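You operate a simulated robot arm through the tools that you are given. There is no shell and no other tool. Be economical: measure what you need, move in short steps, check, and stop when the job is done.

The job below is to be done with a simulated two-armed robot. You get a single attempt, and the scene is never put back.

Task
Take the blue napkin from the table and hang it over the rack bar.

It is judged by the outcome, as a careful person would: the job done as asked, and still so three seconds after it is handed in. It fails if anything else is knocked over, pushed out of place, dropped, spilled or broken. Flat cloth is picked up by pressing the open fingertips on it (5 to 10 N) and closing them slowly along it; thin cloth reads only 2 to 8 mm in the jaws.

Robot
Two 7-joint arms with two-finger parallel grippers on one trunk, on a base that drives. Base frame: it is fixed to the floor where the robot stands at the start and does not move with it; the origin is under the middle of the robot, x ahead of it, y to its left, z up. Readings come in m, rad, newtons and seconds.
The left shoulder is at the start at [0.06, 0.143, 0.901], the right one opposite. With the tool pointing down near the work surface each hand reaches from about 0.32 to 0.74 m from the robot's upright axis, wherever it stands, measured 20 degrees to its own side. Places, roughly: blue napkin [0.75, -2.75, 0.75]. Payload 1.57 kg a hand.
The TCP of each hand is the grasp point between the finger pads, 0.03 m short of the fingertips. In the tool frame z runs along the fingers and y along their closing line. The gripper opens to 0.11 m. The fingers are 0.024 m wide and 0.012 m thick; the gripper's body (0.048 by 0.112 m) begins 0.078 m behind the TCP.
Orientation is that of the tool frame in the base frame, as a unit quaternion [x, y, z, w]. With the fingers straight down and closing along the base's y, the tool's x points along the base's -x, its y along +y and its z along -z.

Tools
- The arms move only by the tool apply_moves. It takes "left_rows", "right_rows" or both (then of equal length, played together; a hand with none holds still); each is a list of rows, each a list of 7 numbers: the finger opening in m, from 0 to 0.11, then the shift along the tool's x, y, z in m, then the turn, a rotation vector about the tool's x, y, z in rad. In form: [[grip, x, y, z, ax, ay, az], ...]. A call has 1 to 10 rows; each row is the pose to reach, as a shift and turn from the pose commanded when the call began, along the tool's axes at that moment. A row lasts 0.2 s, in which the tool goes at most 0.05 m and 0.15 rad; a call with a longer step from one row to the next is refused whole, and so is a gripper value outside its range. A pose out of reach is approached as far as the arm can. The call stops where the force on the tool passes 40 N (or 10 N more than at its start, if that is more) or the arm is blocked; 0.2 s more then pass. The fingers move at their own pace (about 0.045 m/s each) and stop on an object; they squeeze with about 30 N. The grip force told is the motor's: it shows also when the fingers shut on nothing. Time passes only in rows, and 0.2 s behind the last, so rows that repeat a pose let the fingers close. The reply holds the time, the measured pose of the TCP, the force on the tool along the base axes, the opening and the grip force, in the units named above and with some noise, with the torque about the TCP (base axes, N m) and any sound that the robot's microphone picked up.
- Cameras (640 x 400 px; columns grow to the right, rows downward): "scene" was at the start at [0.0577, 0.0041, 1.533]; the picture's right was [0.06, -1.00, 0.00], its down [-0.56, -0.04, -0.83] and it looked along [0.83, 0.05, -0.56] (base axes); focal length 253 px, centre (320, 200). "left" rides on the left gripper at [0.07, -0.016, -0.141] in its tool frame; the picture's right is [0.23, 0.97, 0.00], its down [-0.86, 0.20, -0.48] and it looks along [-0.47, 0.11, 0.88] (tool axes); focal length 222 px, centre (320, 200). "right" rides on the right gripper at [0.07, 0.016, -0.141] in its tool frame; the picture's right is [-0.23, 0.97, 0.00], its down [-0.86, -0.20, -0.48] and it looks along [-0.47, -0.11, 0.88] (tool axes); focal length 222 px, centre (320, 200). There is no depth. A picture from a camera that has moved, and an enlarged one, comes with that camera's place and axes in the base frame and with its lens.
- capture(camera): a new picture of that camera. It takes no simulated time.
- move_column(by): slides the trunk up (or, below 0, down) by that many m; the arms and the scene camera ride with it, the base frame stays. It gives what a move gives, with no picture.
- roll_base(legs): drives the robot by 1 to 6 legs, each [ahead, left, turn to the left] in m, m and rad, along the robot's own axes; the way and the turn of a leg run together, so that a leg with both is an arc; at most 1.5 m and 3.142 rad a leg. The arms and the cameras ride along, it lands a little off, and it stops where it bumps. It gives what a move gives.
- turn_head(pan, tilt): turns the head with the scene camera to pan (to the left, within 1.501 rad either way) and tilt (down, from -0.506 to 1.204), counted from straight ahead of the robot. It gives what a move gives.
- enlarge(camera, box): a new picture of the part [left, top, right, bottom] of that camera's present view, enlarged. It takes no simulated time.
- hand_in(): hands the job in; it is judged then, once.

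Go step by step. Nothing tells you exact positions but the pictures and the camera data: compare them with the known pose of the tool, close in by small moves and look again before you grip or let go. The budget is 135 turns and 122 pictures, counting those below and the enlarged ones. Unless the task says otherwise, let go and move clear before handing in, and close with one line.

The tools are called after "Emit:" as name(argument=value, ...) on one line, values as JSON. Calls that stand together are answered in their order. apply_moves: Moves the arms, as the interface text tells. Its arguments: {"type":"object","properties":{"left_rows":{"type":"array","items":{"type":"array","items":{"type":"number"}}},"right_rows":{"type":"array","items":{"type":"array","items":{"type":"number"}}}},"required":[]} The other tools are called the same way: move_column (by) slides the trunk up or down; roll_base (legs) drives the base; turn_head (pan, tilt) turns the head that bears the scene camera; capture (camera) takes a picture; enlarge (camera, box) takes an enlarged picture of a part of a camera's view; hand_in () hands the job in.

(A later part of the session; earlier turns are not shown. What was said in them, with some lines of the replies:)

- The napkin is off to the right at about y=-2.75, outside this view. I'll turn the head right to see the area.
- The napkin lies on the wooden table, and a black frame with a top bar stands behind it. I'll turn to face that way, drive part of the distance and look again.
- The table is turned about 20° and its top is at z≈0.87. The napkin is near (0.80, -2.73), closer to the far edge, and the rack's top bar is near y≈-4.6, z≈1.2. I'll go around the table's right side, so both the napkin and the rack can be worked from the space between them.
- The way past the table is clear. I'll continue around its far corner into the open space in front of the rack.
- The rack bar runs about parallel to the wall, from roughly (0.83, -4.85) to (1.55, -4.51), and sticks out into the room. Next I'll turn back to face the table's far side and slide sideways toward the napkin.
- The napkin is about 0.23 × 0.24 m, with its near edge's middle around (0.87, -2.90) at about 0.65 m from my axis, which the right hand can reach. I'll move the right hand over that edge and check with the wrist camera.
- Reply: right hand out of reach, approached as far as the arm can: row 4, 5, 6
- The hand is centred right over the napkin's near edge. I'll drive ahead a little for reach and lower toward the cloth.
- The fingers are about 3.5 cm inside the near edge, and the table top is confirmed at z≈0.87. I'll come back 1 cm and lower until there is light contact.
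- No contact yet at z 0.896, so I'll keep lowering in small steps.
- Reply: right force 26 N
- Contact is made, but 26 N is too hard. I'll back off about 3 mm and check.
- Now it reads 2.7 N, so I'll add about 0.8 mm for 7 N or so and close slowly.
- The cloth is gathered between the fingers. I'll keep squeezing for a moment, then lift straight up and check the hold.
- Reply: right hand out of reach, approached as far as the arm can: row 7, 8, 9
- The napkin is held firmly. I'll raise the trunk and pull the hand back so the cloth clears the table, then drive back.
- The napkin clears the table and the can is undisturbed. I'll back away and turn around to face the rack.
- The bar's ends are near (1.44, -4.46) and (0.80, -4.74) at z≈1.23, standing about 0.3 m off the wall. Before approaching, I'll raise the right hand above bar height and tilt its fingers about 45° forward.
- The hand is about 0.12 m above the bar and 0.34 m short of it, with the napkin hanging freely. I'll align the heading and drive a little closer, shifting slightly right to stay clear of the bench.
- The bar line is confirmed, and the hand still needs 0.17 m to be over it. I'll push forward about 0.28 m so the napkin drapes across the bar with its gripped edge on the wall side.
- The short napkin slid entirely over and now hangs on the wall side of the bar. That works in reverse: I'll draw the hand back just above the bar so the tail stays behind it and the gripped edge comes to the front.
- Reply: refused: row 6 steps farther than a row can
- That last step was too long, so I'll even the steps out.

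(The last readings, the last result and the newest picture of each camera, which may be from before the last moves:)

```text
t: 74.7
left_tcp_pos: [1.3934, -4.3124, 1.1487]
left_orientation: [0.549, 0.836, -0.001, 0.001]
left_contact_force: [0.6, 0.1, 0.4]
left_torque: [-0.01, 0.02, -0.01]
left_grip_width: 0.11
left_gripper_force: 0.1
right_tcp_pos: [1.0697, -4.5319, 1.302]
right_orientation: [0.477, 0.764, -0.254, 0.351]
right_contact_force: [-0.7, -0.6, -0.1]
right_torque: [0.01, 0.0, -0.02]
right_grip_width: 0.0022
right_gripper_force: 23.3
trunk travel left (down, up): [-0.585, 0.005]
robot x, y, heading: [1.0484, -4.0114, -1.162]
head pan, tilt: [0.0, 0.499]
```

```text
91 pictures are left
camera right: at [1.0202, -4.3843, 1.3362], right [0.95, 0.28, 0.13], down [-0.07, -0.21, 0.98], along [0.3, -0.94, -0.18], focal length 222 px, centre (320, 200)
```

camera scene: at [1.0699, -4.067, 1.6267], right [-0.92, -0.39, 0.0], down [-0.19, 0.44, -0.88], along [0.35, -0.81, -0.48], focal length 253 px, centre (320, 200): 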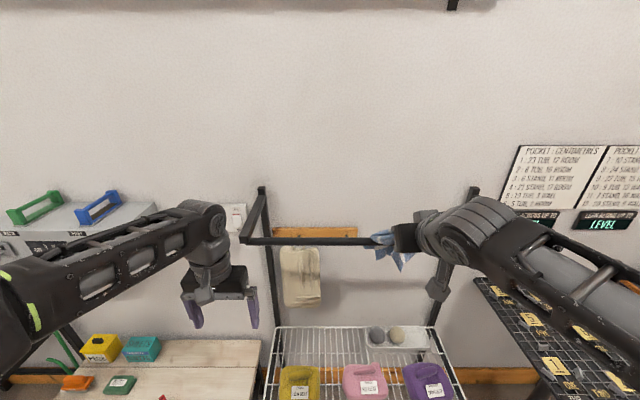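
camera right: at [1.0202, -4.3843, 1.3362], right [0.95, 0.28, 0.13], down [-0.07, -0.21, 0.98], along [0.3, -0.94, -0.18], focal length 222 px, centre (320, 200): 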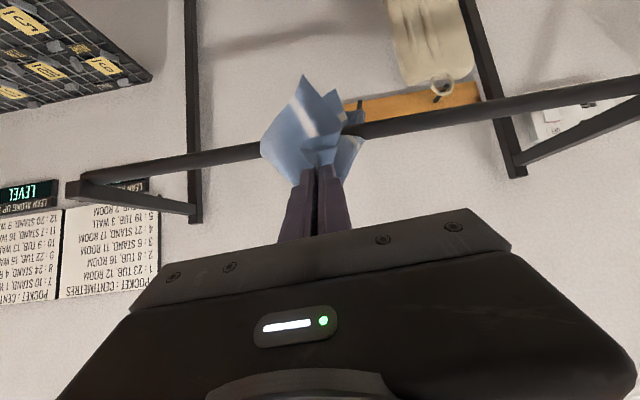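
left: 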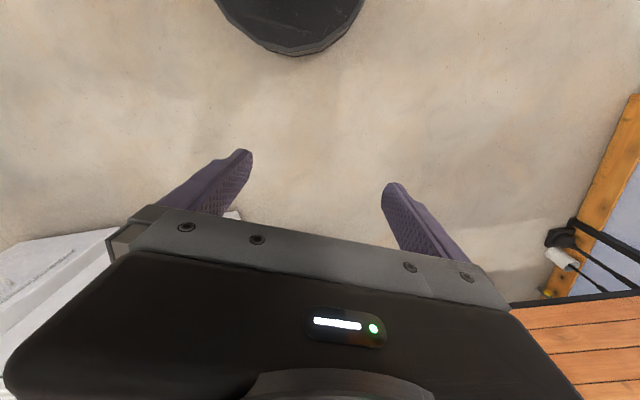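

Emit:
enlarge(camera="scene", box=[345, 200, 445, 290])

Emit:
enlarge(camera="right", box=[230, 50, 410, 200])

```text
4.44 times, centred on (395, 245) of scene
camera zoom: at [1.0699, -4.067, 1.6267], right [-0.92, -0.39, 0.0], down [-0.19, 0.44, -0.88], along [0.35, -0.81, -0.48], focal length 1126 px, centre (-13, 0)
```

zoom: 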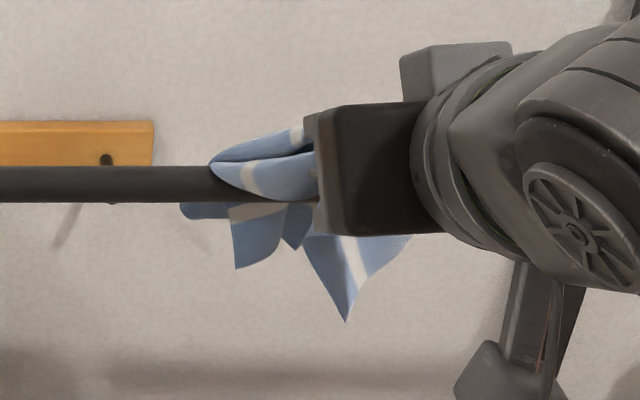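

```text
2.67 times, centred on (320, 125) of right
camera zoom: at [1.0202, -4.3843, 1.3362], right [0.95, 0.28, 0.13], down [-0.07, -0.21, 0.98], along [0.3, -0.94, -0.18], focal length 592 px, centre (320, 400)
```

zoom: 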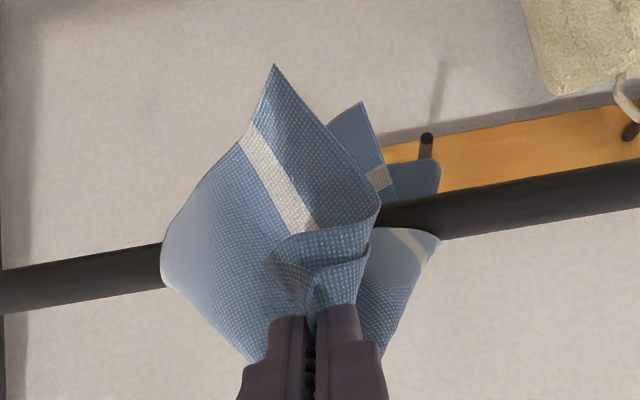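

The napkin is across the bar now, with about 9 cm of tail behind and the gripped edge in front. I'll lower the hand 6 cm just in front of the bar, without pulling, and look again.

Emit:
apply_moves(right_rows=[[0, 0.015, 0.001, 0.012, 0, 0, 0], [0, 0.031, 0.002, 0.025, 0, 0, 0], [0, 0.047, 0.003, 0.0375, 0, 0, 0], [0, 0.047, 0.003, 0.0375, 0, 0, 0]])

Emit:
enlarge(camera="scene", box=[345, 200, 445, 290])

Emit:
enlarge(camera="right", box=[230, 50, 410, 200])

```text
t: 75.7
left_tcp_pos: [1.3954, -4.3121, 1.1492]
left_orientation: [0.551, 0.835, 0.0, 0.0]
left_contact_force: [-0.1, -0.2, 0.0]
left_torque: [0.02, -0.03, 0.04]
left_grip_width: 0.1101
left_gripper_force: 0.1
right_tcp_pos: [1.0698, -4.5321, 1.2413]
right_orientation: [0.477, 0.765, -0.252, 0.351]
right_contact_force: [-0.4, -0.2, 0.2]
right_torque: [0.0, -0.02, 0.0]
right_grip_width: 0.0018
right_gripper_force: 23.6
trunk travel left (down, up): [-0.585, 0.005]
robot x, y, heading: [1.0467, -4.0086, -1.164]
head pan, tilt: [0.0, 0.499]
```

```text
4.44 times, centred on (395, 245) of scene
camera zoom: at [1.0703, -4.0679, 1.6267], right [-0.92, -0.39, 0.0], down [-0.19, 0.44, -0.88], along [0.35, -0.81, -0.48], focal length 1126 px, centre (-13, 0)
```

zoom: 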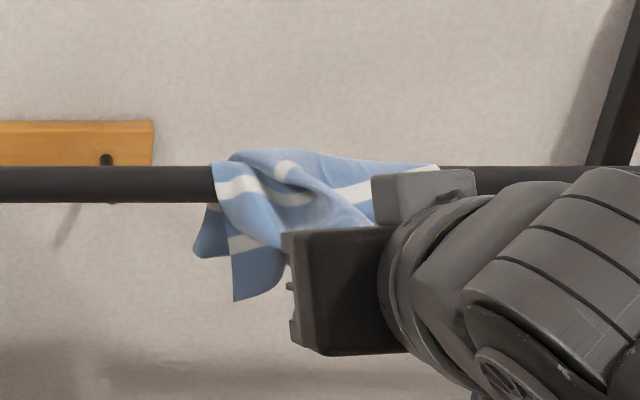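

```text
2.67 times, centred on (320, 125) of right
camera zoom: at [1.0221, -4.3851, 1.2756], right [0.95, 0.28, 0.13], down [-0.07, -0.21, 0.98], along [0.3, -0.94, -0.18], focal length 592 px, centre (320, 400)
```

zoom: 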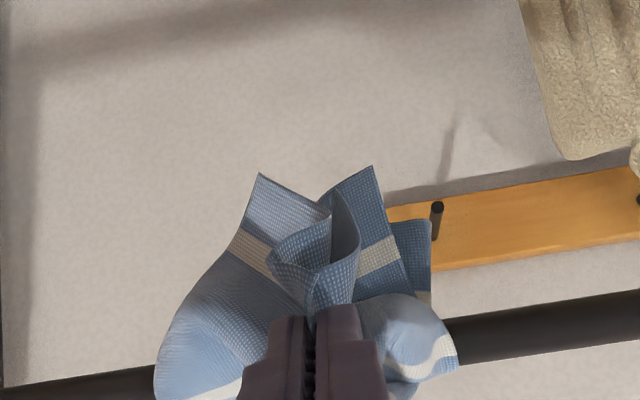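

The cloth is spread over the bar with corners in front and a tail behind. I'll open the fingers gently without moving and see whether it stays.

Emit:
apply_moves(right_rows=[[0.006, 0, 0, 0, 0, 0, 0], [0.012, 0, 0, 0, 0, 0, 0], [0.018, 0, 0, 0, 0, 0, 0], [0.024, 0, 0, 0, 0, 0, 0], [0.03, 0, 0, 0, 0, 0, 0]])

Emit:
enlarge(camera="scene", box=[345, 200, 445, 290])

Emit:
enlarge(camera="right", box=[230, 50, 410, 200])

```text
t: 76.9
left_tcp_pos: [1.3952, -4.3132, 1.1498]
left_orientation: [0.55, 0.835, 0.0, 0.001]
left_contact_force: [-0.2, -0.1, -0.5]
left_torque: [-0.03, -0.02, 0.0]
left_grip_width: 0.1101
left_gripper_force: 0.0
right_tcp_pos: [1.0696, -4.5324, 1.2416]
right_orientation: [0.476, 0.765, -0.253, 0.351]
right_contact_force: [0.2, -0.1, -0.3]
right_torque: [-0.02, 0.03, 0.02]
right_grip_width: 0.0299
right_gripper_force: 0.1
trunk travel left (down, up): [-0.585, 0.005]
robot x, y, heading: [1.0456, -4.0078, -1.165]
head pan, tilt: [0.0, 0.499]
```

```text
4.44 times, centred on (395, 245) of scene
camera zoom: at [1.0703, -4.0678, 1.6267], right [-0.92, -0.39, 0.0], down [-0.19, 0.44, -0.88], along [0.35, -0.81, -0.48], focal length 1126 px, centre (-13, 0)
```

zoom: 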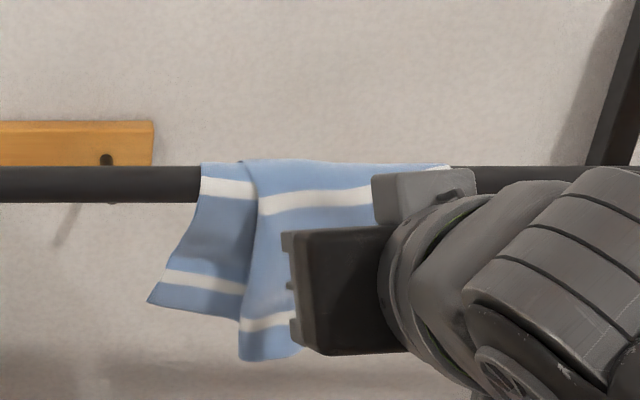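

```text
2.67 times, centred on (320, 125) of right
camera zoom: at [1.0221, -4.3851, 1.2759], right [0.95, 0.28, 0.13], down [-0.07, -0.21, 0.98], along [0.3, -0.94, -0.18], focal length 592 px, centre (320, 400)
```

zoom: 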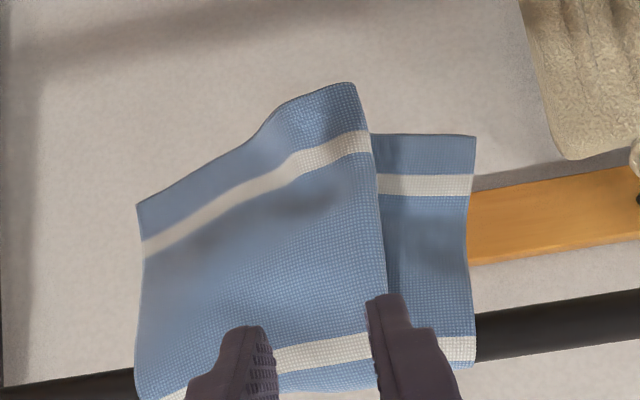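

The napkin opened up and hangs over the bar on both sides. I'll back the hand straight away from it.

Emit:
apply_moves(right_rows=[[0.03, 0.012, 0.001, -0.016, 0, 0, 0], [0.03, 0.03, 0.002, -0.037, 0, 0, 0], [0.03, 0.05, 0.004, -0.062, 0, 0, 0], [0.03, 0.07, 0.005, -0.087, 0, 0, 0], [0.03, 0.095, 0.007, -0.12, 0, 0, 0], [0.03, 0.12, 0.009, -0.15, 0, 0, 0]])

Emit:
roll_base(legs=[[-0.2, 0, 0]])

Emit:
capture(camera="scene")

Emit:
capture(camera="right")

```text
t: 78.3
left_tcp_pos: [1.394, -4.312, 1.1502]
left_orientation: [0.55, 0.835, -0.001, 0.0]
left_contact_force: [-0.7, -0.2, -0.6]
left_torque: [0.0, 0.01, 0.03]
left_grip_width: 0.1105
left_gripper_force: 0.0
right_tcp_pos: [0.9964, -4.354, 1.2415]
right_orientation: [0.477, 0.765, -0.253, 0.35]
right_contact_force: [-0.9, 0.6, 0.4]
right_torque: [-0.02, 0.0, 0.0]
right_grip_width: 0.0301
right_gripper_force: 0.1
trunk travel left (down, up): [-0.585, 0.005]
robot x, y, heading: [1.0441, -4.0112, -1.165]
head pan, tilt: [0.0, 0.499]
```

```text
t: 79.9
left_tcp_pos: [1.3129, -4.1229, 1.1492]
left_orientation: [0.551, 0.835, 0.0, 0.0]
left_contact_force: [0.2, 0.2, 0.5]
left_torque: [-0.02, -0.01, -0.01]
left_grip_width: 0.11
left_gripper_force: 0.0
right_tcp_pos: [0.9141, -4.1653, 1.2424]
right_orientation: [0.478, 0.765, -0.254, 0.35]
right_contact_force: [-0.4, 0.6, 0.5]
right_torque: [-0.02, -0.01, 0.03]
right_grip_width: 0.03
right_gripper_force: 0.0
trunk travel left (down, up): [-0.585, 0.005]
robot x, y, heading: [0.9654, -3.8225, -1.17]
head pan, tilt: [0.0, 0.499]
```

```text
84 pictures are left
camera scene: at [0.9885, -3.8772, 1.6267], right [-0.92, -0.39, 0.0], down [-0.19, 0.44, -0.88], along [0.35, -0.81, -0.48], focal length 253 px, centre (320, 200)
```

scene: 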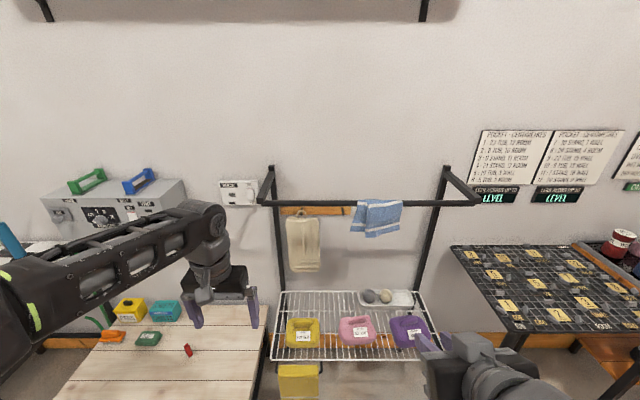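

```text
83 pictures are left
camera right: at [0.8662, -4.0184, 1.2762], right [0.95, 0.28, 0.13], down [-0.07, -0.21, 0.98], along [0.3, -0.94, -0.18], focal length 222 px, centre (320, 200)
```

right: 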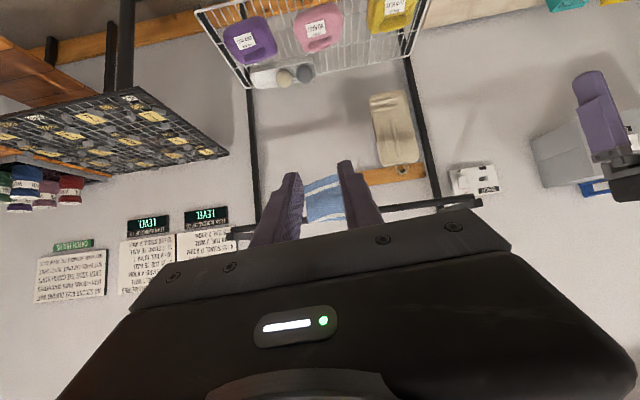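

The napkin hangs over the top bar of the rack, the surroundings look undisturbed and both hands are clear. One close look to confirm it is steady.

Emit:
enlarge(camera="scene", box=[330, 180, 420, 250])

```text
5.71 times, centred on (375, 215) of scene
camera zoom: at [0.9885, -3.8772, 1.6267], right [-0.92, -0.39, 0.0], down [-0.19, 0.44, -0.88], along [0.35, -0.81, -0.48], focal length 1448 px, centre (6, 114)
```

zoom: 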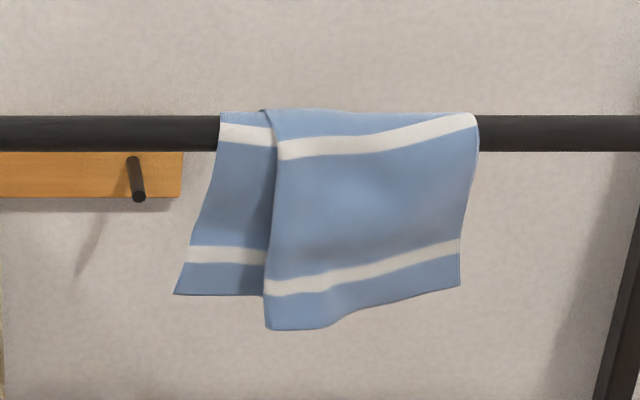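

The napkin hangs evenly over the bar, front and back, so I'm handing in.

Emit:
hand_in()

```text
The job is handed in.
```

The blue napkin is hanging over the rack's top bar, draped about evenly front and back. Both hands are clear, and I saw nothing else knocked or moved.
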